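You operate a simulated robot arm through the tools that you are given. There is no shell and no other tool.

You run a simulated robot arm. Do the job below in one go: nothing can be reset, and whatever is moved stays where it is left.

JOB
Stack the carton that says "seals" from the packing table top on top of the carton labelled "tube clips". Fetch the yellow cage key and stand it on top of the white-ended timber. Stack the 16 blue cap from the top of mould 58 on top of the 20 blue cap. Put one of the blue springs from the plate of the turning stand on top of the green driver. Fetch the filter cartridge with the smallest size on its label from the rigging table top and stand it on the silver cover plate there. Press the cart pump key to switch it off. Take the grey pad on the marked spot on the opener table and put it away on the tool patch of the opener table. Take the steel plug from the marked spot on the opener table and put it on top of the grey steel ring. Take the steel insert marked "1" from the marked spot on the opener table and leave it on the top of the steel plates. Fetch the grey seal box from the blue table top and set it in the inside of the wooden crate. Put one of the green die springs from the blue table top on top of the green spring there. Any order will do. Set down upright: yellow cage key, blue spring, filter cartridge.
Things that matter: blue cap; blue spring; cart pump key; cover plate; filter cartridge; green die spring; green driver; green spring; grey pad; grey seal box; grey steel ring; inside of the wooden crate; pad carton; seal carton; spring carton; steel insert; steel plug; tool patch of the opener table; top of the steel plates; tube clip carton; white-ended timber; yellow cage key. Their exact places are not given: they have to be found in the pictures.

Only the result counts: the job must be done as asked and must still hold three seconds after the hand-in. Knocking over, shifting, dropping, spilling or breaking anything else fails it. A push-on lid holds only when it is set on centred and level and pressed home; a screw cap is set on level and turned clockwise until tight.

ROBOT AND FRAMES
A 7-joint arm with a fingered hand on a trunk, on a base that moves. Base frame: it is fixed to the floor where the robot stands at the start and does not move with it; the origin is under the middle of the robot, x ahead of it, y to its left, z up. Readings come in m, degrees, newtons and seconds.
With the tool pointing down near the work surface it reaches from about 0.26 to 0.72 m from the robot's upright axis, wherever it stands. Its first joint turns from -166.0 to 166.0 degrees. Places, roughly: blue cap [0, -3, 0.75]; blue spring [1.25, -0.25, 0.5]; cart pump key [-1, 0.9, 0.9]; cover plate [2.25, -0.5, 0.75]; filter cartridge [2.5, -0.75, 0.75]; green die spring (3x3x6 cm) [-4.3, 1.5, 0.8]; green driver (5x5x8 cm) [1.4, -0.3, 0.4]; green spring [-4.5, 1.75, 0.75]; grey pad (6x6x5 cm) [-1.4, 2.4, 0.7]; grey seal box [-4.25, 1.5, 0.75]; grey steel ring (6x6x5 cm) [-1.5, 2.6, 0.7]; inside of the wooden crate (48x24 cm) [-2.5, 0.12, 0.32]; pad carton, seal carton, spring carton, tube clip  [2.75, -2.5, 1]; steel insert [-1.5, 2.5, 0.75]; steel plug [-1.5, 2.5, 0.75]; tool patch of the opener table [-1, 2.7, 0.7]; top of the steel plates [-3.1, 2.2, 0.4]; white-ended timber (29x5x5 cm) [2.4, -1.1, 0.2]; yellow cage key [2.25, -3.5, 0.75]. Payload 4 kg.
The TCP is the grasp point between the finger pads, 0.026 m short of the fingertips. In the tool frame z runs along the fingers and y along their closing line. The gripper opens to 0.132 m; its body begins 0.073 m behind the TCP. The gripper is a hand of 4 fingers: y runs from the thumb to the fingers, the wrist lies at [0, 0, -0.239] in the tool frame.
Orientation is that of the tool frame in the base frame, as [roll, pitch, yaw] about the fixed x, y, z axes, in that order (R = Rz(yaw) Ry(pitch) Rx(roll)). With the fingers straight down and closing along the base's y, the tool's x points along the base's -x, its y along +y and its z along -z.

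CONTROLS
- The arm moves only by the tool nudge_tool. Its argument "plan" is a list that holds one entry, the list of rows, each a list of 6 numbers: the turn, a rotation vector about the tool's x, y, z in degrees, then the shift along the tool's x, y, z in m. In form: [[[rx, ry, rz, x, y, z], ...]]. A call has 1 to 20 rows; each row is the pose to reach, as a shift and turn from the pose commanded when the call began, along the tool's axes at that moment. Rows are played at 5 a second. More than 0.05 m and 8.6 degrees between two rows, and nothing of the call is played. A pose out of reach is approached as far as the arm can. The call stops where the force on the tool passes 40 N (or 10 N more than at its start, if that is more) or the arm is blocked; 0.2 s more then pass. In this call time passes only in rows, and 0.2 s behind the last. It gives the time, the measured TCP pose, the force on the tool (base axes), the opening and the grip force at its end, in the units of the frame above (readings bear some noise), with the torque about the TCP (base axes, N m) and any sound that the robot's microphone picked up.
- Cameras (640 x 400 px; columns grow to the right, rows downward): "scene" is now at [0.029, 0.1566, 1.4426]; the picture's right is [0.02, -1.00, 0.00], its down [-0.58, -0.01, -0.82] and it looks along [0.81, 0.02, -0.58] (base axes); focal length 284 px, centre (320, 200). "wrist" rides on the gripper at [0.068, 0.002, -0.097] in the tool frame; the picture's right is [-0.03, 1.00, 0.00], its down [-0.82, -0.02, -0.58] and it looks along [-0.58, -0.01, 0.82] (tool axes); focal length 270 px, centre (320, 200).
- capture(camera): a new picture of that camera. The clock stands still meanwhile.
- slide_trunk(by): slides the trunk up (or, below 0, down) by that many m; the arm and the scene camera ride with it, the base frame stays. It gives what a move gives, with no picture.
- roll_base(legs): drives the robot by 1 to 6 legs, each [ahead, turn to the left] in m and degrees, along the robot's own axes; the way and the turn of a leg run together, so that a leg with both is an arc; at most 1.5 m and 180 degrees a leg. The arm and the cameras ride along, it lands a little off, and it stops where it bumps. It gives what a move gives.
- move_fingers(finger1, finger2, finger3, thumb_bend): sets how far each is bent, from 0 (flat) to 100 (curled in); at 30 the hand is open as for a grip, at 70 the pads meet at the TCP. One left out holds its place. A second passes; each finger stops where it meets its share of the squeeze, and holds until it gets a number again. It is the only way to open and close the hand. It gives what a move gives, with no picture; readings hold the bend of each and the force on the fingers (four entries, about 0 where the hand has none), thumb and palm.
- turn_head(pan, tilt): turns the head with the scene camera to pan (to the left, within 155 degrees either way) and tilt (down, from -29 to 69), counted from straight ahead of the robot. It gives what a move gives.
- probe_pixels(camera, pixels): for up to 12 pixels [column, row] of the newest picture of that camera ("zoom" is the newest enlarged one), the place [x, y, z] in the base frame of the surface seen there, good to about 0.002 m. The clock stands still meanwhile.
- inspect(camera, box): a new picture of the part [left, top, right, bottom] of that camera's present view, enlarged. The clock stands still meanwhile.
- job_done(): hands the job in; it is judged then, once.

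Unless the task says otherwise, let go and move clear before handing in.

The tools are called as a command line: name --argument value ..., lists and objects as JSON in quotes. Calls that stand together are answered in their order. nudge_tool: Moves the arm, as the interface text tells. Its arguments: {"type":"object","properties":{"plan":{"type":"array","items":{"type":"array","items":{"type":"array","items":{"type":"number"}}}}},"required":["plan"]} The other tools are called the same way: slide_trunk (by) moves the trunk up or down; move_fingers (finger1, finger2, finger3, thumb_bend) moves the fingers one by one; roll_base (legs) drives the base; turn_head (pan, tilt) turns the head that bears the scene camera; capture (camera) takes a picture; probe_pixels (camera, pixels) gives the place of the surface under pixels of a picture; inspect (camera, box) takes an enlarged picture of a part of a camera's view; job_done () hands the job in.

At the start:

```text
time: 0.0
ee_pos: [0.4888, 0.0012, 1.097]
ee_rot: [-179.9, 0.1, -179.9]
ft_force: [0.8, 0.0, -0.3]
torque: [0.01, 0.0, -0.02]
finger_gap: 0.1317
gripper_force: 0.1
shape: jaw
bend: [30.0, 30.0, 30.0, 30.0]
finger forces: [0.0, 0.0, 0.1, 0.0, 0.0, 0.0]
trunk travel left (down, up): [-0.4, 0.19]
robot x, y, heading: [0.0011, -0.0009, 0.1]
head pan, tilt (commanded): [1.2, 35.4]
```

scene: 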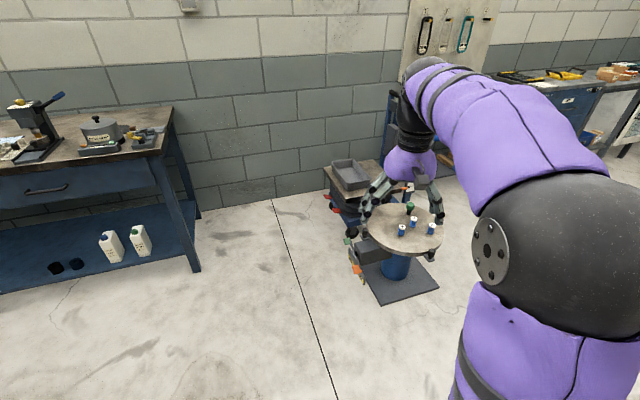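
wrist: 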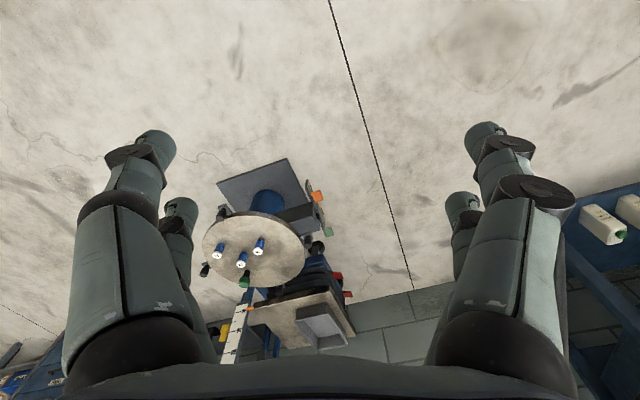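

The start pictures show the turning stand with blue springs at scene pixel (405,230), and the tables around the room. I'll look around with the head first.

inspect --camera "scene" --box '[320, 140, 480, 300]'

turn_head --pan -50 --tilt 25

capture --camera "scene"

turn_head --pan -110 --tilt 25

capture --camera "scene"

turn_head --pan 60 --tilt 25

capture --camera "scene"

turn_head --pan 120 --tilt 25

capture --camera "scene"

turn_head --pan 155 --tilt 25

capture --camera "scene"

```text
2.50 times, centred on (400, 220) of scene
```

zoom: 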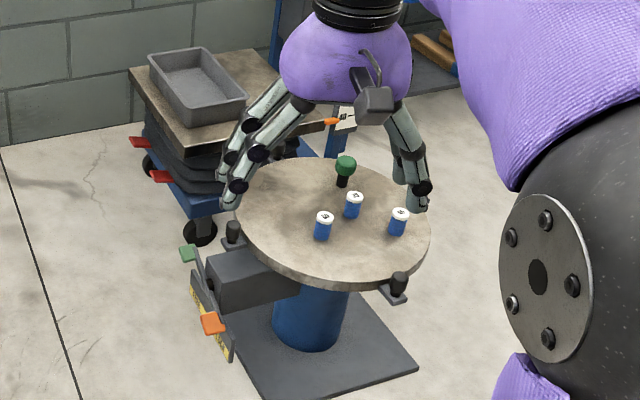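

```text
time: 1.2
ee_pos: [0.4882, 0.0021, 1.0968]
ee_rot: [180.0, 0.0, -180.0]
ft_force: [-0.2, 0.1, 0.0]
torque: [-0.03, -0.01, 0.02]
finger_gap: 0.1319
gripper_force: 0.0
shape: jaw
bend: [30.0, 30.0, 30.0, 30.0]
finger forces: [0.1, 0.0, 0.0, 0.0, 0.0, 0.0]
trunk travel left (down, up): [-0.4, 0.19]
robot x, y, heading: [-0.0004, 0.0022, 0.0]
head pan, tilt (commanded): [-50.0, 25.0]
```

```text
taken
```

scene: 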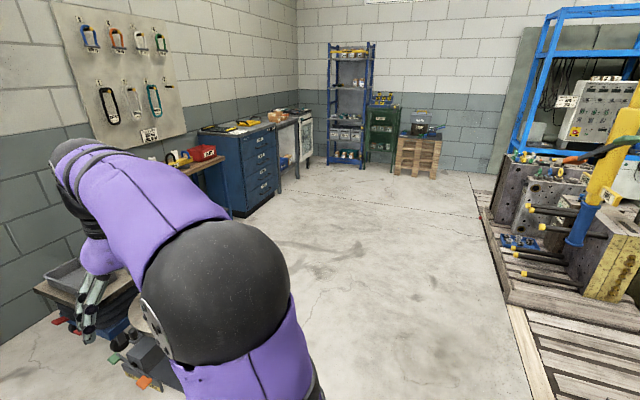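

```text
time: 2.5
ee_pos: [0.4878, 0.0012, 1.097]
ee_rot: [179.9, 0.0, -180.0]
ft_force: [-0.6, -0.4, -0.4]
torque: [-0.01, 0.0, 0.0]
finger_gap: 0.1318
gripper_force: 0.1
shape: jaw
bend: [30.0, 30.0, 30.0, 30.0]
finger forces: [0.0, 0.0, 0.1, 0.1, 0.0, 0.0]
trunk travel left (down, up): [-0.4, 0.19]
robot x, y, heading: [0.0017, -0.0016, 0.0]
head pan, tilt (commanded): [-110.0, 25.0]
```

```text
taken
```

scene: 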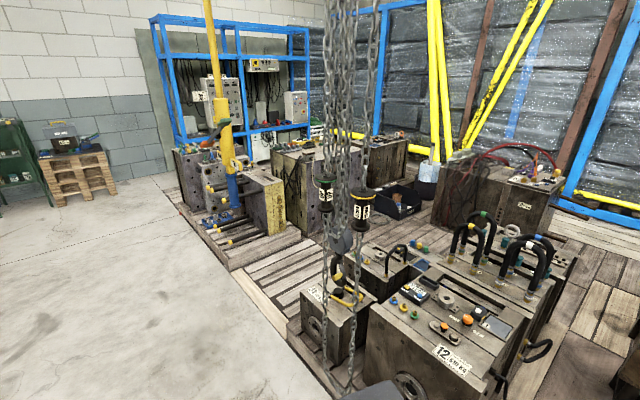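

```text
time: 5.1
ee_pos: [0.4894, 0.0014, 1.0963]
ee_rot: [-180.0, -0.1, 180.0]
ft_force: [-0.4, 0.3, -0.4]
torque: [0.01, 0.01, -0.03]
finger_gap: 0.1321
gripper_force: 0.1
shape: jaw
bend: [30.0, 30.0, 30.0, 30.0]
finger forces: [0.0, 0.0, 0.0, 0.0, 0.0, 0.0]
trunk travel left (down, up): [-0.4, 0.19]
robot x, y, heading: [-0.0022, -0.0002, -0.0]
head pan, tilt (commanded): [60.0, 25.0]
```

```text
taken
```

scene: 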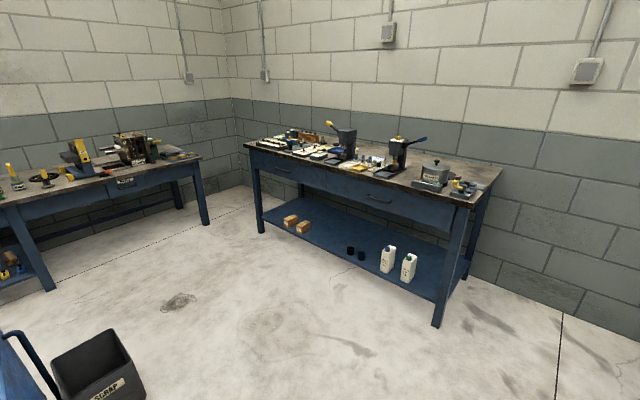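

```text
time: 6.4
ee_pos: [0.4889, 0.0005, 1.0964]
ee_rot: [180.0, 0.0, 179.9]
ft_force: [0.0, 0.0, 0.7]
torque: [0.0, 0.0, 0.02]
finger_gap: 0.1318
gripper_force: 0.1
shape: jaw
bend: [30.0, 30.0, 30.0, 30.0]
finger forces: [0.1, 0.0, 0.0, 0.0, 0.0, 0.0]
trunk travel left (down, up): [-0.4, 0.19]
robot x, y, heading: [0.0039, 0.0002, -0.2]
head pan, tilt (commanded): [120.0, 25.0]
```

```text
taken
```

scene: 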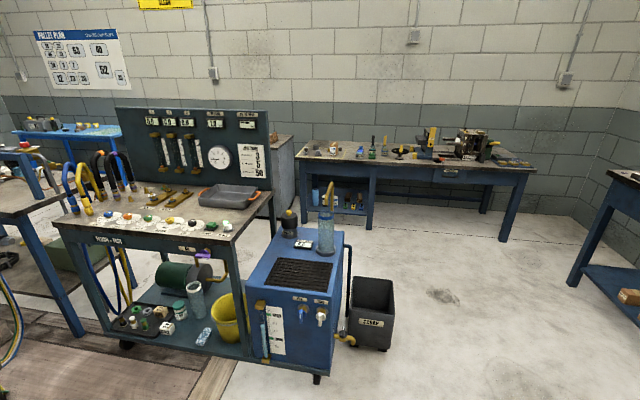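

```text
time: 7.4
ee_pos: [0.487, 0.0007, 1.0973]
ee_rot: [179.9, 0.0, -179.9]
ft_force: [-0.6, -0.3, 0.0]
torque: [0.04, 0.02, -0.01]
finger_gap: 0.132
gripper_force: 0.1
shape: jaw
bend: [30.0, 30.0, 30.0, 30.0]
finger forces: [0.0, 0.1, 0.0, 0.1, 0.1, 0.0]
trunk travel left (down, up): [-0.4, 0.19]
robot x, y, heading: [-0.0038, 0.0006, -0.2]
head pan, tilt (commanded): [154.7, 25.0]
```

```text
taken
```

scene: 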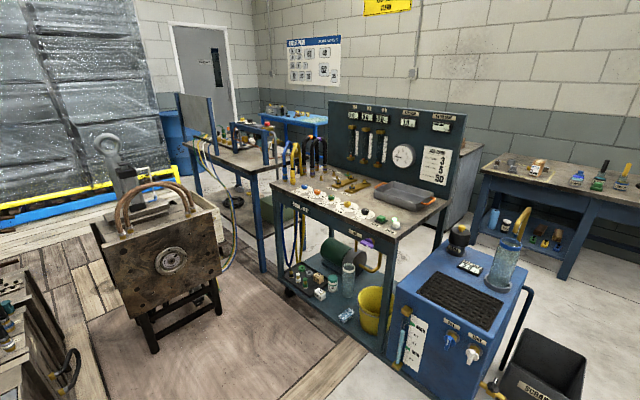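

The panorama shows the room: opener table ahead-left, cart with pump behind-left, moulds to the right. I'll start with the turning stand ahead, so turn the head back and probe it.

turn_head --pan -5 --tilt 40

inspect --camera "scene" --box '[200, 80, 440, 280]'

```text
time: 9.8
ee_pos: [0.4898, 0.0019, 1.0976]
ee_rot: [180.0, -0.1, -180.0]
ft_force: [-0.1, -0.1, 0.5]
torque: [0.02, 0.0, 0.0]
finger_gap: 0.1319
gripper_force: 0.1
shape: jaw
bend: [30.0, 30.0, 30.0, 30.0]
finger forces: [0.1, 0.0, 0.1, 0.0, 0.0, 0.0]
trunk travel left (down, up): [-0.4, 0.19]
robot x, y, heading: [0.0013, -0.0003, 0.0]
head pan, tilt (commanded): [-5.0, 40.0]
```

```text
2.00 times, centred on (320, 180) of scene
```

zoom: 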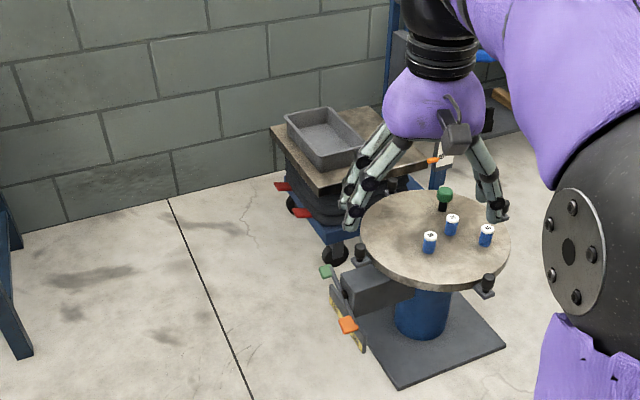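

probe_pixels --camera "zoom" --pixels '[[430, 236], [453, 217], [487, 228], [445, 190], [364, 245], [506, 245], [430, 285], [402, 385], [348, 325], [505, 345], [400, 200], [380, 140]]'

inspect --camera "scene" --box '[360, 160, 460, 240]'

```text
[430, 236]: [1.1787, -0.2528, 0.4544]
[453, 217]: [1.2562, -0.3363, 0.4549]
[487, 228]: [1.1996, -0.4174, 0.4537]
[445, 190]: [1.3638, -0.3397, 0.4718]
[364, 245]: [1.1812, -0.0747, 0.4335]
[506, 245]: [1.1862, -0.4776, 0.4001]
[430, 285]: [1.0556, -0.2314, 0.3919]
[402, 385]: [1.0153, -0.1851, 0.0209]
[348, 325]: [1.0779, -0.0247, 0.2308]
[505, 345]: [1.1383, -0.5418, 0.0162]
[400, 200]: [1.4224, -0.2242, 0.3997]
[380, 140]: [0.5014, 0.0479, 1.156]
```

```text
5.00 times, centred on (410, 200) of scene
```

zoom: 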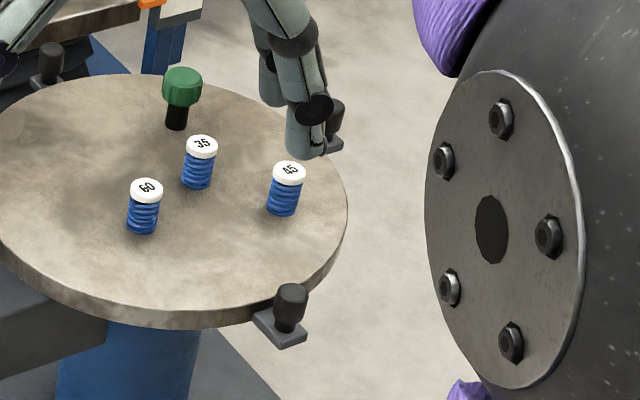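

The springs sit at about z 0.40–0.455 on the plate and the green driver head is at (1.364,-0.340,0.47). I'll look straight down to see the robot's own base size before driving closer.

turn_head --pan 20 --tilt 69

capture --camera "scene"

```text
time: 10.8
ee_pos: [0.4894, 0.0011, 1.0964]
ee_rot: [-180.0, 0.0, -180.0]
ft_force: [-0.5, -0.1, -0.4]
torque: [-0.01, -0.01, -0.03]
finger_gap: 0.132
gripper_force: 0.2
shape: jaw
bend: [30.0, 30.0, 30.0, 30.0]
finger forces: [0.0, 0.0, 0.0, 0.0, 0.0, 0.0]
trunk travel left (down, up): [-0.4, 0.19]
robot x, y, heading: [0.0009, -0.002, -0.1]
head pan, tilt (commanded): [20.0, 68.8]
```

```text
taken
```

scene: 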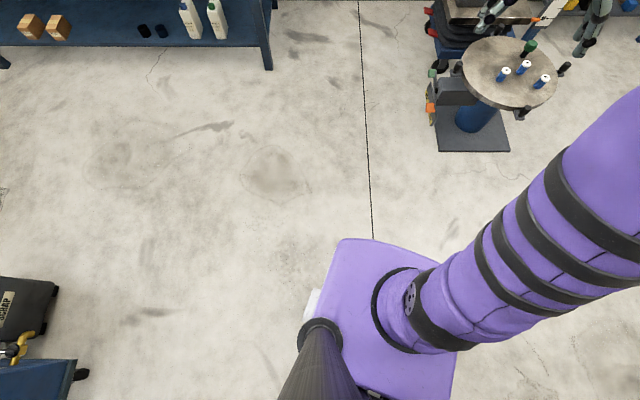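

probe_pixels --camera "scene" --pixels '[[345, 242], [400, 255], [313, 300], [435, 265], [436, 150], [440, 120], [430, 100], [510, 150], [432, 80], [310, 315]]'

capture --camera "wrist"

```text
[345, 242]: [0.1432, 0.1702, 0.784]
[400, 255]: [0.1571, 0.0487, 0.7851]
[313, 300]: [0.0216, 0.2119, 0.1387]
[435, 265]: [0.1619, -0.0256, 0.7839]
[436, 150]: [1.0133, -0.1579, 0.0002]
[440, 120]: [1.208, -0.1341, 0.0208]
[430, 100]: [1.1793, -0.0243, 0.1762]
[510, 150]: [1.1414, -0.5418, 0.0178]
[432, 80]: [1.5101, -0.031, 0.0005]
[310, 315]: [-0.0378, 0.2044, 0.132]
```

```text
taken
```

wrist: 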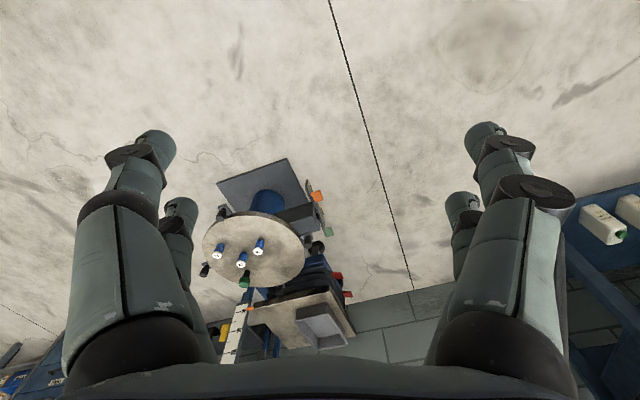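

The base is about ±0.22 m and the stand's floor plate begins at x≈1.01. I'll turn 13° right and roll 0.72 m, keeping clear.

roll_base --legs '[[0, -13], [0.72, 0]]'

turn_head --pan 5 --tilt 60

capture --camera "scene"

capture --camera "wrist"

```text
time: 15.6
ee_pos: [1.1819, -0.2628, 1.0967]
ee_rot: [-180.0, 0.0, 167.4]
ft_force: [0.3, -0.2, 0.3]
torque: [-0.01, 0.01, -0.01]
finger_gap: 0.1318
gripper_force: 0.0
shape: jaw
bend: [30.0, 30.0, 30.0, 30.0]
finger forces: [0.1, 0.1, 0.1, 0.0, 0.0, 0.0]
trunk travel left (down, up): [-0.4, 0.19]
robot x, y, heading: [0.7059, -0.1574, -12.5]
head pan, tilt (commanded): [20.0, 68.8]
```

```text
time: 16.3
ee_pos: [1.1814, -0.2621, 1.0958]
ee_rot: [-180.0, 0.0, 167.4]
ft_force: [-1.1, -0.9, -0.5]
torque: [-0.04, -0.01, -0.04]
finger_gap: 0.1318
gripper_force: 0.1
shape: jaw
bend: [30.0, 30.0, 30.0, 30.0]
finger forces: [0.0, 0.0, 0.0, 0.1, 0.1, 0.0]
trunk travel left (down, up): [-0.4, 0.19]
robot x, y, heading: [0.7062, -0.1566, -12.6]
head pan, tilt (commanded): [5.0, 60.0]
```

```text
taken
```

scene: 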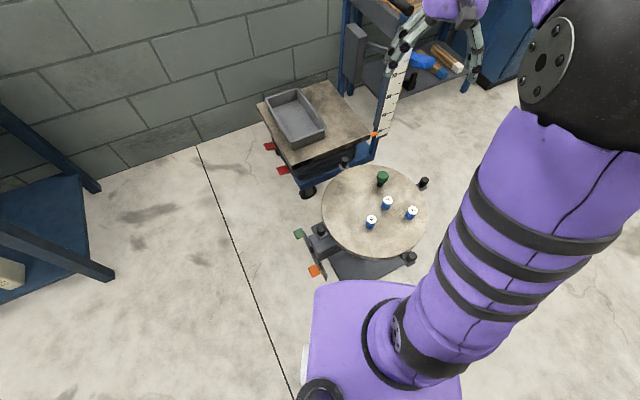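

```text
taken
```

wrist: 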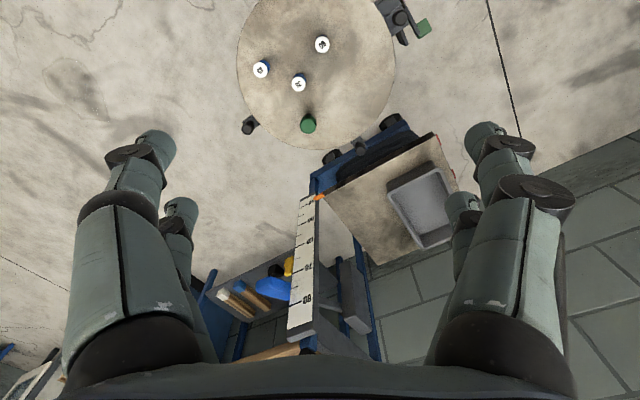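

The robot is now at (0.706,-0.157), heading -12.5°. Before grasping I'll learn the hand: bend one finger a bit and see which one moves in the wrist view.

move_fingers --finger1 60

capture --camera "wrist"

move_fingers --finger1 30 --finger2 60

capture --camera "wrist"

move_fingers --finger1 60 --finger2 60 --finger3 60 --thumb_bend 60

capture --camera "wrist"

```text
time: 17.3
ee_pos: [1.1821, -0.2623, 1.0969]
ee_rot: [-179.9, 0.0, 167.4]
ft_force: [-1.1, 0.9, -0.7]
torque: [0.01, 0.01, 0.02]
finger_gap: 0.0831
gripper_force: 0.0
shape: fingers
bend: [60.0, 30.0, 30.0, 30.0]
finger forces: [0.0, 0.0, 0.0, 0.0, 0.1, 0.0]
trunk travel left (down, up): [-0.4, 0.19]
robot x, y, heading: [0.7064, -0.1583, -12.6]
head pan, tilt (commanded): [5.0, 60.0]
```

```text
taken
```

wrist: 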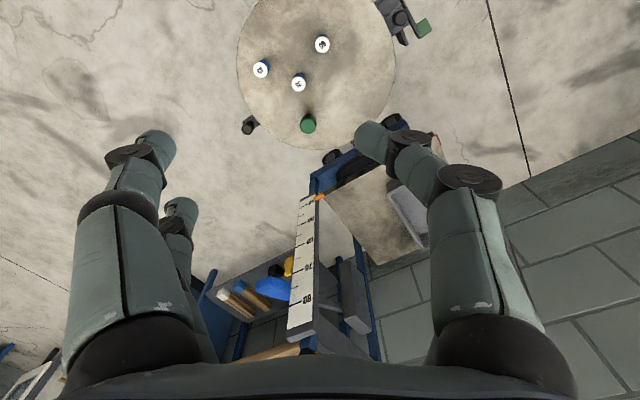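

```text
time: 18.3
ee_pos: [1.1815, -0.2626, 1.0969]
ee_rot: [180.0, 0.0, 167.5]
ft_force: [-1.0, 0.6, -0.1]
torque: [0.03, 0.01, 0.0]
finger_gap: 0.1324
gripper_force: 0.1
shape: fingers
bend: [30.0, 60.0, 30.0, 30.0]
finger forces: [0.0, 0.0, 0.0, 0.0, 0.0, 0.0]
trunk travel left (down, up): [-0.4, 0.19]
robot x, y, heading: [0.7061, -0.1593, -12.8]
head pan, tilt (commanded): [5.0, 60.0]
```

```text
taken
```

wrist: 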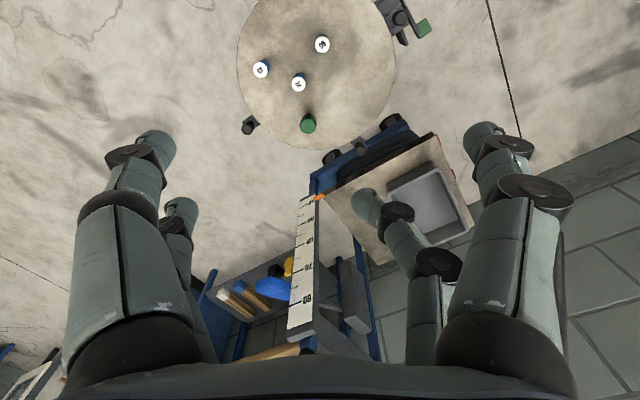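

```text
time: 19.3
ee_pos: [1.1805, -0.2631, 1.0973]
ee_rot: [-179.9, 0.0, 167.4]
ft_force: [0.6, -0.2, -0.5]
torque: [0.01, -0.01, 0.03]
finger_gap: 0.0334
gripper_force: 0.0
shape: fingers
bend: [60.0, 60.0, 60.0, 60.0]
finger forces: [0.0, 0.1, 0.1, 0.0, 0.0, 0.0]
trunk travel left (down, up): [-0.4, 0.19]
robot x, y, heading: [0.7067, -0.158, -12.7]
head pan, tilt (commanded): [5.0, 60.0]
```

```text
taken
```

wrist: 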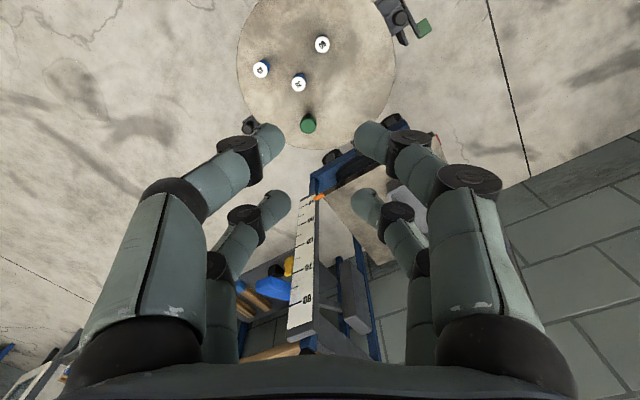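

The hand has two opposed pairs (near pair and far pair). I'll probe the fingertips to find their spacing along tool x.

probe_pixels --camera "wrist" --pixels '[[365, 138], [360, 200], [272, 140], [280, 200], [400, 130], [440, 165], [240, 145], [395, 210], [245, 215], [375, 185]]'

```text
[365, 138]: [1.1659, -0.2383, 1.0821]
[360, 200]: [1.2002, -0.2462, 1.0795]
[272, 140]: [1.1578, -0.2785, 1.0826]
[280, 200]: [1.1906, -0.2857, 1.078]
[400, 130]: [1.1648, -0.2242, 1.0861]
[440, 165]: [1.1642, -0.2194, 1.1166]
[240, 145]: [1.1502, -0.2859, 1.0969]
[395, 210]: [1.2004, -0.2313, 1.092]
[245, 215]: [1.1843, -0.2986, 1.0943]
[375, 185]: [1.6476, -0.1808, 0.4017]
```

The finger pairs sit at about ±0.0175 m along tool x, so a small cylinder nests between them. I'll open the hand, lower the trunk by 0.3 m, and then look at the springs with the wrist camera.

move_fingers --finger1 30 --finger2 30 --finger3 30 --thumb_bend 30

slide_trunk --by -0.3

nudge_tool --plan '[[[0, 0, 0, 0.04, 0, 0], [0, 0, 0, 0.08, 0, 0]]]'

capture --camera "wrist"

capture --camera "scene"

```text
time: 20.3
ee_pos: [1.1811, -0.2624, 1.0957]
ee_rot: [180.0, 0.0, 167.5]
ft_force: [0.9, 0.4, 0.3]
torque: [0.02, 0.01, 0.0]
finger_gap: 0.1322
gripper_force: 0.2
shape: fingers
bend: [30.0, 30.0, 30.0, 30.0]
finger forces: [0.1, 0.0, 0.0, 0.0, 0.0, 0.0]
trunk travel left (down, up): [-0.4, 0.19]
robot x, y, heading: [0.7056, -0.1603, -12.8]
head pan, tilt (commanded): [5.0, 60.0]
```

```text
time: 23.3
ee_pos: [1.1822, -0.2623, 0.7973]
ee_rot: [179.9, 0.1, 167.4]
ft_force: [-0.5, 0.0, 0.3]
torque: [0.01, 0.01, -0.01]
finger_gap: 0.1326
gripper_force: 0.1
shape: fingers
bend: [30.0, 30.0, 30.0, 30.0]
finger forces: [0.0, 0.0, 0.0, 0.0, 0.1, 0.1]
trunk travel left (down, up): [-0.1, 0.49]
robot x, y, heading: [0.7062, -0.1562, -12.6]
head pan, tilt (commanded): [5.0, 60.0]
```

```text
time: 23.9
ee_pos: [1.1026, -0.2436, 0.7981]
ee_rot: [-179.9, 0.0, 167.4]
ft_force: [0.4, -0.5, 0.6]
torque: [0.0, 0.03, 0.0]
finger_gap: 0.1324
gripper_force: 0.0
shape: fingers
bend: [30.0, 30.0, 30.0, 30.0]
finger forces: [0.0, 0.1, 0.0, 0.0, 0.0, 0.0]
trunk travel left (down, up): [-0.1, 0.49]
robot x, y, heading: [0.7044, -0.1542, -12.7]
head pan, tilt (commanded): [5.0, 60.0]
```

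```text
taken
```

wrist: 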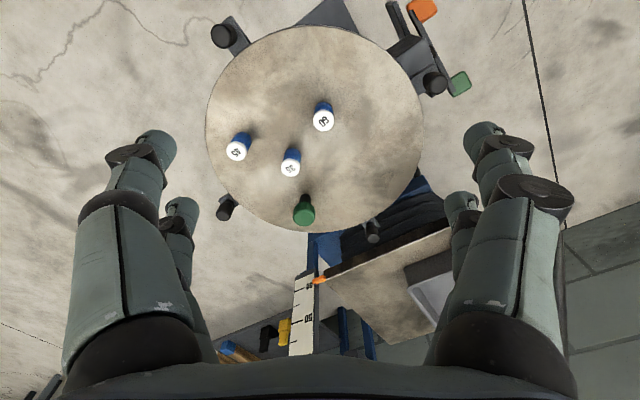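

```text
taken
```

scene: 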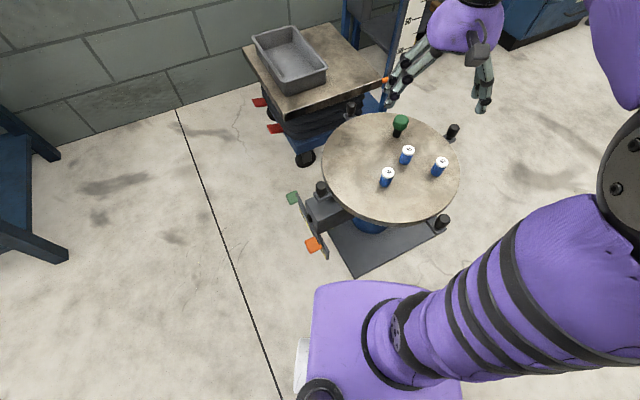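

All three springs and the driver are in the wrist view at (323,121), (291,166), (238,151) and (303,212). I'll enlarge and probe to get their centres.

inspect --camera "wrist" --box '[200, 90, 360, 230]'

```text
2.86 times, centred on (280, 160) of wrist
```

zoom: 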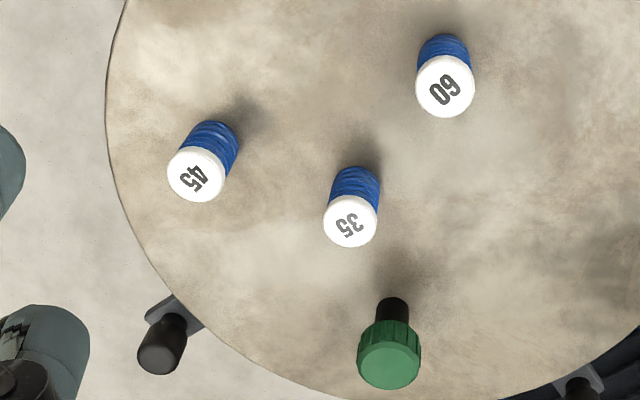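

probe_pixels --camera "zoom" --pixels '[[445, 86], [420, 86], [471, 86], [445, 62], [445, 110], [389, 365], [362, 365], [418, 365], [389, 342], [389, 386], [480, 150], [350, 222]]'

```text
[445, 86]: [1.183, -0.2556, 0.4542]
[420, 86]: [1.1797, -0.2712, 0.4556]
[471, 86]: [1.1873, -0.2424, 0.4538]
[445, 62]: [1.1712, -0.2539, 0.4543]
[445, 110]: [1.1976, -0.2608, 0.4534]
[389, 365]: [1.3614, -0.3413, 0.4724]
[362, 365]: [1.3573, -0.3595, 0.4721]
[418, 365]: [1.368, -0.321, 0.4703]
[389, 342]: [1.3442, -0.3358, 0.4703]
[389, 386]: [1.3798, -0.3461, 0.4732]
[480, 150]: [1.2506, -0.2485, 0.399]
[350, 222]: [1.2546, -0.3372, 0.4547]
```

Spring 60 is centred at (1.184,-0.256), top 0.4545, about 3 cm wide; the driver head centre is (1.362,-0.341), top 0.472. I'll move above spring 60 and go down to a check height.

move_fingers --finger1 42 --finger2 42 --finger3 42 --thumb_bend 42

nudge_tool --plan '[[[0, 0, 0, -0.041, 0.0028, 0.02], [0, 0, 0, -0.082, 0.0056, 0.05], [0, 0, 0, -0.082, 0.0056, 0.1], [0, 0, 0, -0.082, 0.0056, 0.15], [0, 0, 0, -0.082, 0.0056, 0.2], [0, 0, 0, -0.082, 0.0056, 0.24]]]'

capture --camera "wrist"

capture --camera "scene"

```text
time: 24.9
ee_pos: [1.1026, -0.243, 0.7985]
ee_rot: [179.9, 0.0, 167.3]
ft_force: [-0.1, 0.0, 0.3]
torque: [-0.02, 0.01, -0.02]
finger_gap: 0.0935
gripper_force: 0.1
shape: fingers
bend: [42.0, 42.0, 42.0, 42.0]
finger forces: [0.1, 0.0, 0.1, 0.0, 0.0, 0.1]
trunk travel left (down, up): [-0.1, 0.49]
robot x, y, heading: [0.7061, -0.1562, -12.8]
head pan, tilt (commanded): [5.0, 60.0]
```

```text
refused: row 2 steps farther than a row can; nothing moved
```

```text
taken
```

wrist: 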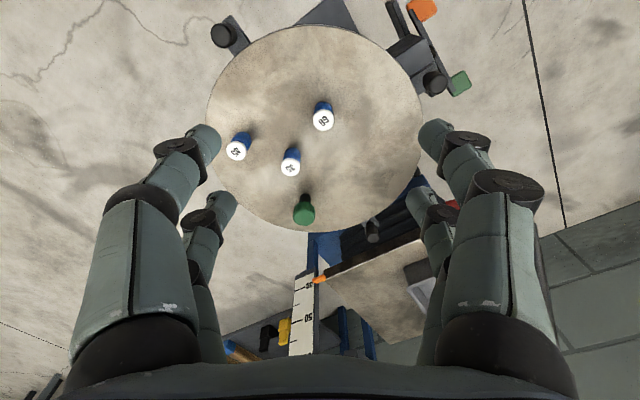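

```text
taken
```

scene: 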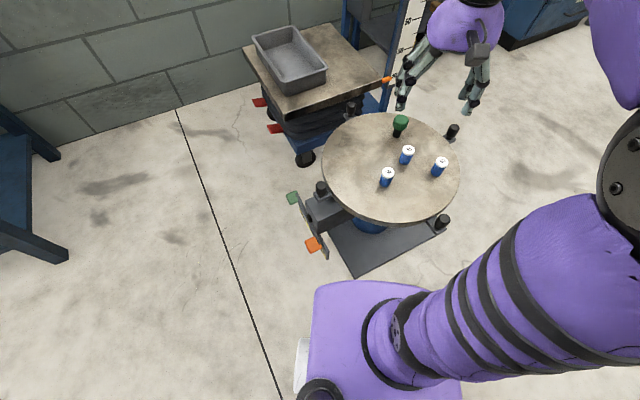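

The row step was just too long, so nothing moved. I'll split the move: horizontal first, then straight down.

nudge_tool --plan '[[[0, 0, 0, -0.041, 0.0028, 0.0], [0, 0, 0, -0.082, 0.0056, 0.0], [0, 0, 0, -0.082, 0.0056, 0.05], [0, 0, 0, -0.082, 0.0056, 0.1], [0, 0, 0, -0.082, 0.0056, 0.15], [0, 0, 0, -0.082, 0.0056, 0.2], [0, 0, 0, -0.082, 0.0056, 0.24]]]'

capture --camera "wrist"

capture --camera "scene"

```text
time: 26.5
ee_pos: [1.1875, -0.2537, 0.5614]
ee_rot: [-180.0, 0.1, 167.2]
ft_force: [-0.3, -0.5, 0.3]
torque: [0.01, -0.01, 0.01]
finger_gap: 0.0934
gripper_force: 0.0
shape: fingers
bend: [42.0, 42.0, 42.0, 42.0]
finger forces: [0.1, 0.1, 0.0, 0.0, 0.1, 0.0]
trunk travel left (down, up): [-0.1, 0.49]
robot x, y, heading: [0.7072, -0.1579, -12.7]
head pan, tilt (commanded): [5.0, 60.0]
```

```text
taken
```

wrist: 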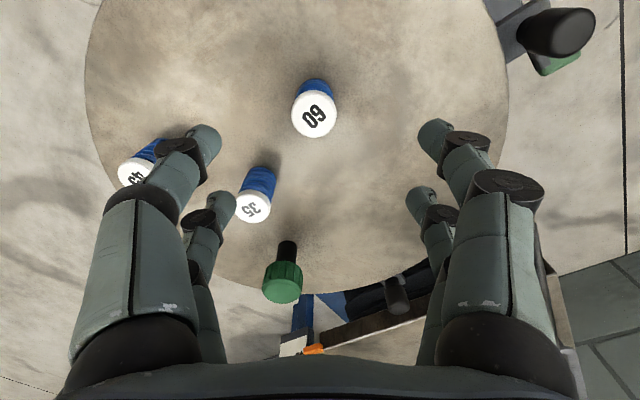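

```text
taken
```

scene: 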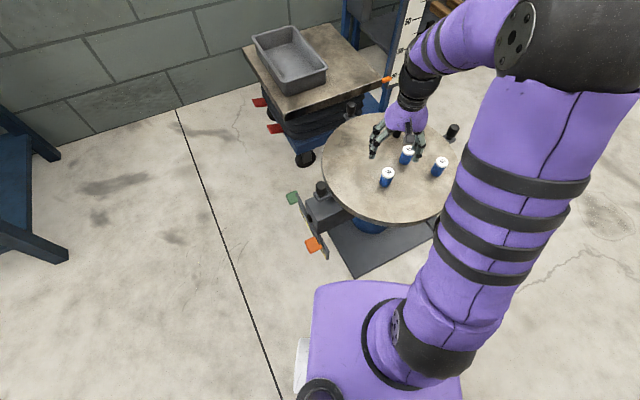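

The spring cap at (314,114) computes to tool offset about (+0.003,-0.003), so I'll correct by that while descending 0.123 m to grasp height.

nudge_tool --plan '[[[0, 0, 0, 0.0034, -0.003, 0.03], [0, 0, 0, 0.0034, -0.003, 0.06], [0, 0, 0, 0.0034, -0.003, 0.09], [0, 0, 0, 0.0034, -0.003, 0.11], [0, 0, 0, 0.0034, -0.003, 0.123]]]'

capture --camera "wrist"

```text
time: 27.7
ee_pos: [1.1804, -0.2599, 0.4345]
ee_rot: [-179.9, 0.0, 167.3]
ft_force: [-0.3, -0.4, 0.0]
torque: [-0.03, 0.0, 0.0]
finger_gap: 0.0938
gripper_force: 0.0
shape: fingers
bend: [42.0, 42.0, 42.0, 42.0]
finger forces: [0.1, 0.0, 0.1, 0.0, 0.1, 0.0]
trunk travel left (down, up): [-0.1, 0.49]
robot x, y, heading: [0.7053, -0.1565, -12.4]
head pan, tilt (commanded): [5.0, 60.0]
```

```text
taken
```

wrist: 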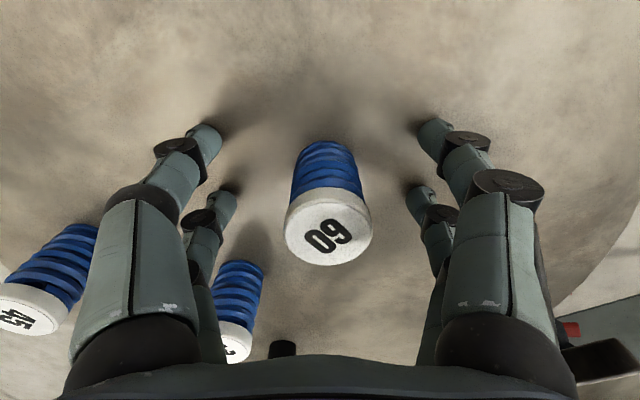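

The spring is centred between the fingers (cap at (328,228), about 4 mm to the finger side). I'll close on it.

nudge_tool --plan '[[[0, 0, 0, 0.0, 0.0035, 0.0]]]'

move_fingers --finger1 66 --finger2 66 --finger3 66 --thumb_bend 66

capture --camera "wrist"

```text
time: 28.1
ee_pos: [1.1808, -0.2552, 0.4333]
ee_rot: [-179.9, 0.1, 167.4]
ft_force: [-0.5, 0.5, -0.2]
torque: [-0.01, 0.03, -0.01]
finger_gap: 0.0936
gripper_force: 0.0
shape: fingers
bend: [42.0, 42.0, 42.0, 42.0]
finger forces: [0.0, 0.1, 0.0, 0.0, 0.1, 0.0]
trunk travel left (down, up): [-0.1, 0.49]
robot x, y, heading: [0.7036, -0.1557, -12.6]
head pan, tilt (commanded): [5.0, 60.0]
```

```text
time: 29.1
ee_pos: [1.1828, -0.2572, 0.4331]
ee_rot: [-180.0, 0.0, 167.4]
ft_force: [-0.3, 0.2, -0.1]
torque: [-0.02, -0.01, -0.01]
finger_gap: 0.0151
gripper_force: 1.6
shape: fingers
bend: [65.0, 65.0, 65.0, 66.0]
finger forces: [0.5, 0.7, 0.8, 0.0, 0.7, 0.0]
trunk travel left (down, up): [-0.1, 0.49]
robot x, y, heading: [0.7033, -0.1609, -12.6]
head pan, tilt (commanded): [5.0, 60.0]
```

```text
taken
```

wrist: 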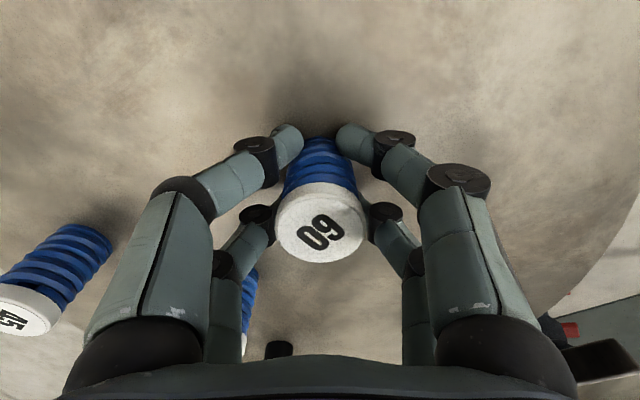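

The fingers cradle the spring with light force (1.6 N). I'll squeeze harder and lift.

move_fingers --finger1 80 --finger2 80 --finger3 80 --thumb_bend 80

nudge_tool --plan '[[[0, 0, 0, 0.0, 0.0, -0.03], [0, 0, 0, 0.0, 0.0, -0.06], [0, 0, 0, 0.0, 0.0, -0.1], [0, 0, 0, 0.0, 0.0, -0.13]]]'

capture --camera "wrist"

```text
time: 30.1
ee_pos: [1.1831, -0.256, 0.4333]
ee_rot: [-180.0, 0.1, 167.4]
ft_force: [0.3, 0.8, -0.7]
torque: [-0.02, -0.06, 0.01]
finger_gap: 0.0081
gripper_force: 21.3
shape: fingers
bend: [70.0, 70.0, 72.0, 72.0]
finger forces: [10.0, 12.5, 7.7, 0.0, 12.7, 0.1]
trunk travel left (down, up): [-0.1, 0.49]
robot x, y, heading: [0.7035, -0.1565, -12.8]
head pan, tilt (commanded): [5.0, 60.0]
```

```text
time: 31.1
ee_pos: [1.1817, -0.2557, 0.5653]
ee_rot: [-180.0, -0.1, 167.4]
ft_force: [0.7, -0.1, 0.0]
torque: [0.02, 0.01, 0.03]
finger_gap: 0.0076
gripper_force: 23.2
shape: fingers
bend: [70.0, 70.0, 72.0, 73.0]
finger forces: [10.6, 13.3, 8.3, 0.0, 13.5, 0.1]
trunk travel left (down, up): [-0.1, 0.49]
robot x, y, heading: [0.7027, -0.1553, -12.7]
head pan, tilt (commanded): [5.0, 60.0]
```

```text
taken
```

wrist: 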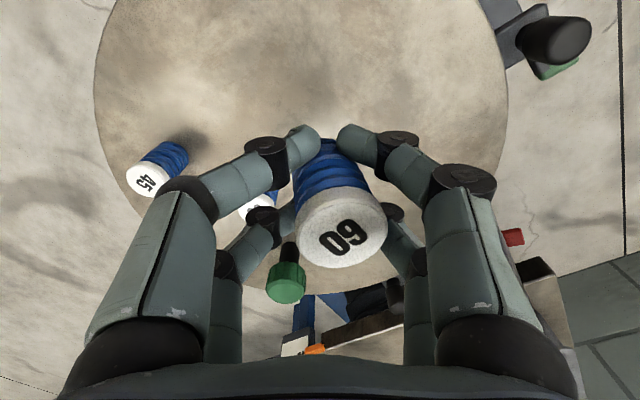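

The spring lifted but its cap shifted to (342,230), so it may have tilted in the grip. I'll probe the cap and sides.

inspect --camera "wrist" --box '[240, 100, 440, 300]'

probe_pixels --camera "wrist" --pixels '[[342, 230], [310, 225], [372, 240], [330, 200], [348, 255], [330, 175], [327, 155]]'

```text
2.00 times, centred on (340, 200) of wrist
```

zoom: 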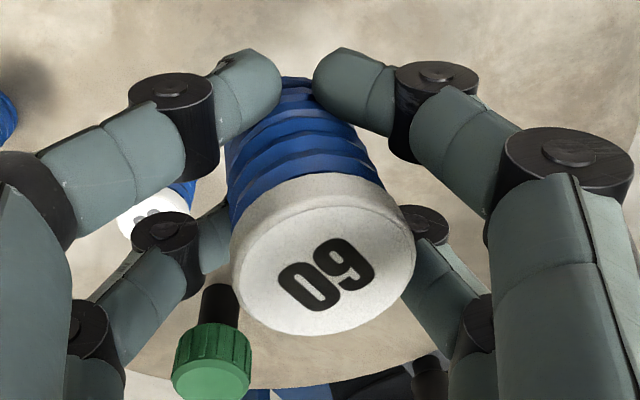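

```text
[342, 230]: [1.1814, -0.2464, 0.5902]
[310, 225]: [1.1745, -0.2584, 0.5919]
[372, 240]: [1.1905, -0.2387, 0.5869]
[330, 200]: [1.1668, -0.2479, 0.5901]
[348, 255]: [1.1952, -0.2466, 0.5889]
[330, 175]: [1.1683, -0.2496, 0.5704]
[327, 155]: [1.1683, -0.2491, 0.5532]
```

The cap's probed heights show the spring leans about 12° towards +y from the hard squeeze. I'll set it back down at the same spot, release, and re-grip more gently.

nudge_tool --plan '[[[0, 0, 0, 0.0, 0.0, 0.04], [0, 0, 0, 0.0, 0.0, 0.08], [0, 0, 0, 0.0, 0.0, 0.11], [0, 0, 0, 0.0, 0.0, 0.13]]]'

move_fingers --finger1 66 --finger2 66 --finger3 66 --thumb_bend 66

move_fingers --finger1 58 --finger2 58 --finger3 58 --thumb_bend 58

capture --camera "wrist"

```text
time: 32.1
ee_pos: [1.1812, -0.2564, 0.4319]
ee_rot: [-180.0, 0.0, 167.4]
ft_force: [-0.7, 0.5, 0.5]
torque: [0.03, 0.01, 0.02]
finger_gap: 0.0073
gripper_force: 24.0
shape: fingers
bend: [70.0, 70.0, 73.0, 73.0]
finger forces: [11.4, 14.0, 8.9, 0.1, 14.2, 0.0]
trunk travel left (down, up): [-0.1, 0.49]
robot x, y, heading: [0.7013, -0.1554, -12.6]
head pan, tilt (commanded): [5.0, 60.0]
```

```text
time: 33.1
ee_pos: [1.1812, -0.2557, 0.4309]
ee_rot: [180.0, 0.0, 167.5]
ft_force: [0.8, 1.2, 2.7]
torque: [0.02, -0.02, 0.01]
finger_gap: 0.0141
gripper_force: 4.2
shape: fingers
bend: [66.0, 66.0, 66.0, 66.0]
finger forces: [2.6, 2.8, 1.5, 0.0, 0.9, 0.0]
trunk travel left (down, up): [-0.1, 0.49]
robot x, y, heading: [0.7082, -0.1539, -12.7]
head pan, tilt (commanded): [5.0, 60.0]
```

```text
time: 34.1
ee_pos: [1.1826, -0.2554, 0.432]
ee_rot: [-180.0, 0.0, 167.3]
ft_force: [0.2, 0.2, 3.9]
torque: [0.01, 0.01, 0.02]
finger_gap: 0.0407
gripper_force: 2.3
shape: fingers
bend: [58.0, 58.0, 58.0, 57.0]
finger forces: [1.2, 0.9, 1.3, 0.1, 0.5, 0.0]
trunk travel left (down, up): [-0.1, 0.49]
robot x, y, heading: [0.7001, -0.1522, -12.5]
head pan, tilt (commanded): [5.0, 60.0]
```

```text
taken
```

wrist: 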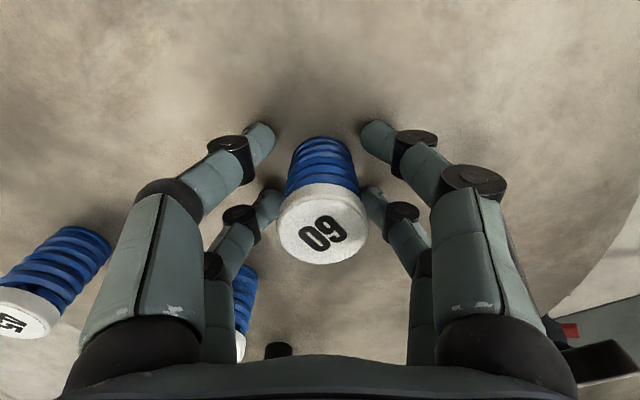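

The spring is upright again at (322,225); slight plate contact (3.9 N) suggests the fingertips brush the plate. I'll raise 8 mm and re-grip with a moderate squeeze.

nudge_tool --plan '[[[0, 0, 0, 0.0, 0.001, -0.008]]]'

move_fingers --finger1 66 --finger2 66 --finger3 66 --thumb_bend 66

move_fingers --finger1 69 --finger2 69 --finger3 69 --thumb_bend 69

capture --camera "wrist"

```text
time: 34.5
ee_pos: [1.181, -0.2543, 0.4406]
ee_rot: [-179.9, 0.0, 167.3]
ft_force: [0.4, 0.0, -0.1]
torque: [0.02, 0.01, 0.01]
finger_gap: 0.0419
gripper_force: 0.0
shape: fingers
bend: [57.0, 57.0, 57.0, 57.0]
finger forces: [0.1, 0.0, 0.0, 0.1, 0.1, 0.0]
trunk travel left (down, up): [-0.1, 0.49]
robot x, y, heading: [0.7058, -0.1566, -12.6]
head pan, tilt (commanded): [5.0, 60.0]
```

```text
time: 35.5
ee_pos: [1.182, -0.2549, 0.4403]
ee_rot: [-180.0, 0.0, 167.4]
ft_force: [-0.5, -0.6, 0.5]
torque: [0.03, 0.0, 0.0]
finger_gap: 0.0161
gripper_force: 0.9
shape: fingers
bend: [65.0, 65.0, 65.0, 66.0]
finger forces: [0.6, 0.7, 0.6, 0.0, 0.8, 0.0]
trunk travel left (down, up): [-0.1, 0.49]
robot x, y, heading: [0.7033, -0.1572, -12.7]
head pan, tilt (commanded): [5.0, 60.0]
```

```text
time: 36.5
ee_pos: [1.1827, -0.2531, 0.4403]
ee_rot: [-180.0, 0.0, 167.4]
ft_force: [-0.1, 0.4, -0.1]
torque: [0.0, -0.04, 0.04]
finger_gap: 0.0132
gripper_force: 4.7
shape: fingers
bend: [66.0, 65.0, 66.0, 67.0]
finger forces: [2.1, 2.5, 1.9, 0.0, 2.3, 0.1]
trunk travel left (down, up): [-0.1, 0.49]
robot x, y, heading: [0.7033, -0.1568, -12.8]
head pan, tilt (commanded): [5.0, 60.0]
```

```text
taken
```

wrist: 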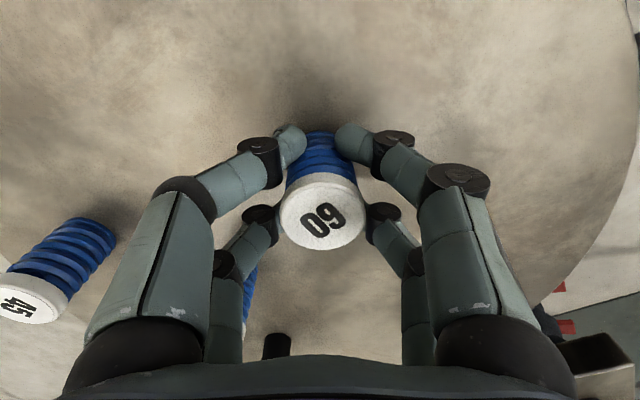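

The grip is even now (about 2 N per finger) and the spring looks upright. I'll lift 3 cm gently and check.

nudge_tool --plan '[[[0, 0, 0, 0.0, 0.0, -0.02], [0, 0, 0, 0.0, 0.0, -0.05], [0, 0, 0, 0.0, 0.0, -0.09], [0, 0, 0, 0.0, 0.0, -0.13]]]'

capture --camera "wrist"

probe_pixels --camera "wrist" --pixels '[[322, 212], [290, 212], [355, 212], [320, 190], [325, 240]]'

```text
time: 37.5
ee_pos: [1.1827, -0.2517, 0.5695]
ee_rot: [179.9, 0.1, 167.4]
ft_force: [0.0, 0.3, -0.9]
torque: [-0.04, -0.07, -0.02]
finger_gap: 0.013
gripper_force: 4.6
shape: fingers
bend: [66.0, 65.0, 66.0, 68.0]
finger forces: [2.2, 2.5, 2.0, 0.0, 2.5, 0.0]
trunk travel left (down, up): [-0.1, 0.49]
robot x, y, heading: [0.7068, -0.1568, -12.8]
head pan, tilt (commanded): [5.0, 60.0]
```

```text
taken
```

wrist: 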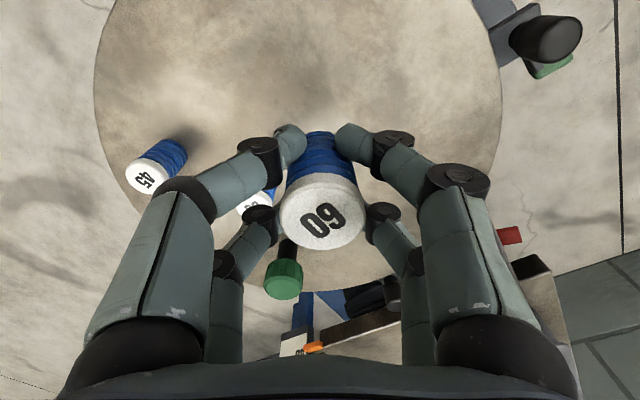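

```text
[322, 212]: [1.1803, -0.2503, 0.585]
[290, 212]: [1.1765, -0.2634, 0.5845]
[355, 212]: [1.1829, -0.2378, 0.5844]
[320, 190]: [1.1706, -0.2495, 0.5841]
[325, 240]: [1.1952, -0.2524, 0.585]
```

The spring is held upright (cap level at z 0.585). I'll re-probe the driver head from this view to compute the placement shift.

inspect --camera "wrist" --box '[235, 230, 335, 310]'

probe_pixels --camera "wrist" --pixels '[[283, 284], [269, 284], [299, 284], [283, 275], [283, 294]]'

```text
5.00 times, centred on (285, 270) of wrist
```

zoom: 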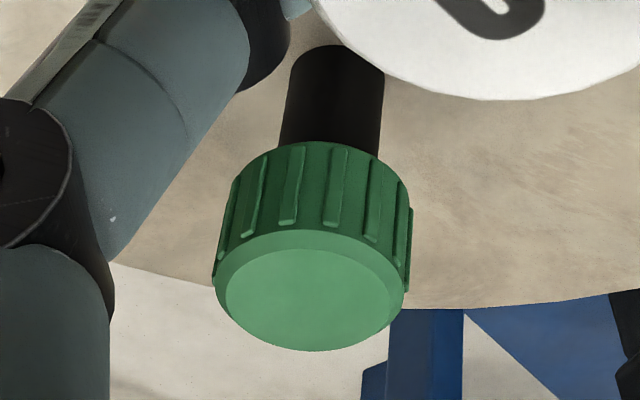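

```text
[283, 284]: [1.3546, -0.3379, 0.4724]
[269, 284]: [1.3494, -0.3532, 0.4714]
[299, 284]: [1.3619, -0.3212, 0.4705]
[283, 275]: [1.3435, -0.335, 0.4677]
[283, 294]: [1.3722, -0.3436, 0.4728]
```

The driver's flat top (z 0.4725) is centred at about (1.363,-0.341). I'll move the spring horizontally over it and check before lowering.

nudge_tool --plan '[[[0, 0, 0, -0.0393, -0.0097, 0], [0, 0, 0, -0.0785, -0.0194, 0], [0, 0, 0, -0.1178, -0.029, 0], [0, 0, 0, -0.157, -0.0387, 0], [0, 0, 0, -0.1963, -0.0484, 0]]]'

capture --camera "wrist"

inspect --camera "scene" --box '[340, 80, 480, 200]'

```text
time: 38.7
ee_pos: [1.3617, -0.3463, 0.5707]
ee_rot: [180.0, -0.1, 167.4]
ft_force: [-0.8, -0.1, 0.3]
torque: [0.0, -0.01, 0.02]
finger_gap: 0.0128
gripper_force: 4.8
shape: fingers
bend: [66.0, 66.0, 66.0, 68.0]
finger forces: [2.4, 2.4, 2.1, 0.0, 2.5, 0.1]
trunk travel left (down, up): [-0.1, 0.49]
robot x, y, heading: [0.7026, -0.1598, -12.7]
head pan, tilt (commanded): [5.0, 60.0]
```

```text
taken
```

wrist: 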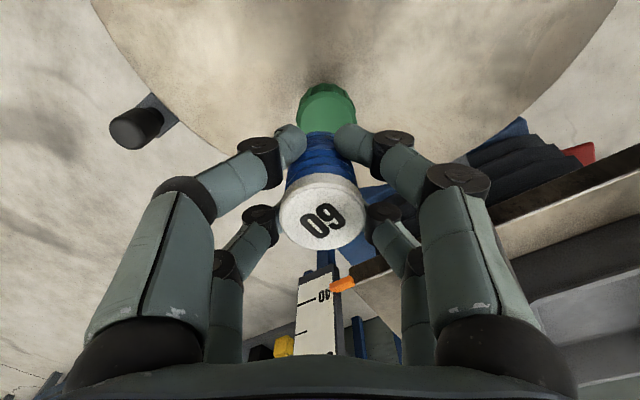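

```text
3.33 times, centred on (410, 140) of scene
```

zoom: 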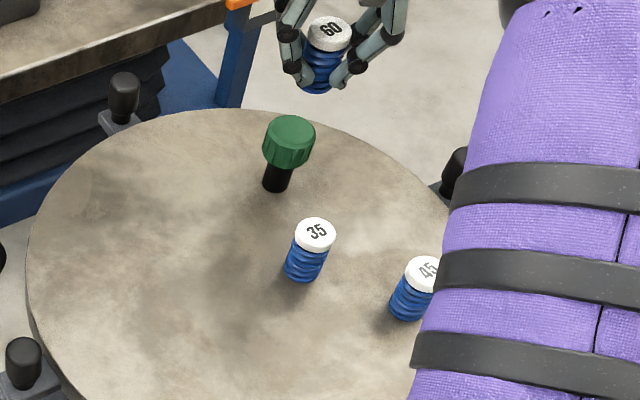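

The driver shows behind the spring at (327,105); I'll probe its edges and the spring cap to fine-tune.

probe_pixels --camera "wrist" --pixels '[[300, 112], [354, 112], [327, 112], [327, 95], [300, 120], [352, 122], [322, 213], [290, 213], [355, 213], [320, 190], [325, 240]]'

```text
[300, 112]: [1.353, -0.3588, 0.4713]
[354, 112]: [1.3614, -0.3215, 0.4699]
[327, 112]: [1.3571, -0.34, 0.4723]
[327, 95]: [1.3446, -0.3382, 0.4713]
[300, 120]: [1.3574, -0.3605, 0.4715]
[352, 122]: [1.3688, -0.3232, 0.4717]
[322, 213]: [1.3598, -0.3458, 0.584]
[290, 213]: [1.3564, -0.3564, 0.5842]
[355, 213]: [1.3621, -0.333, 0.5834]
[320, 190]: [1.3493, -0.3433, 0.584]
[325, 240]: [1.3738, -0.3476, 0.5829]
```

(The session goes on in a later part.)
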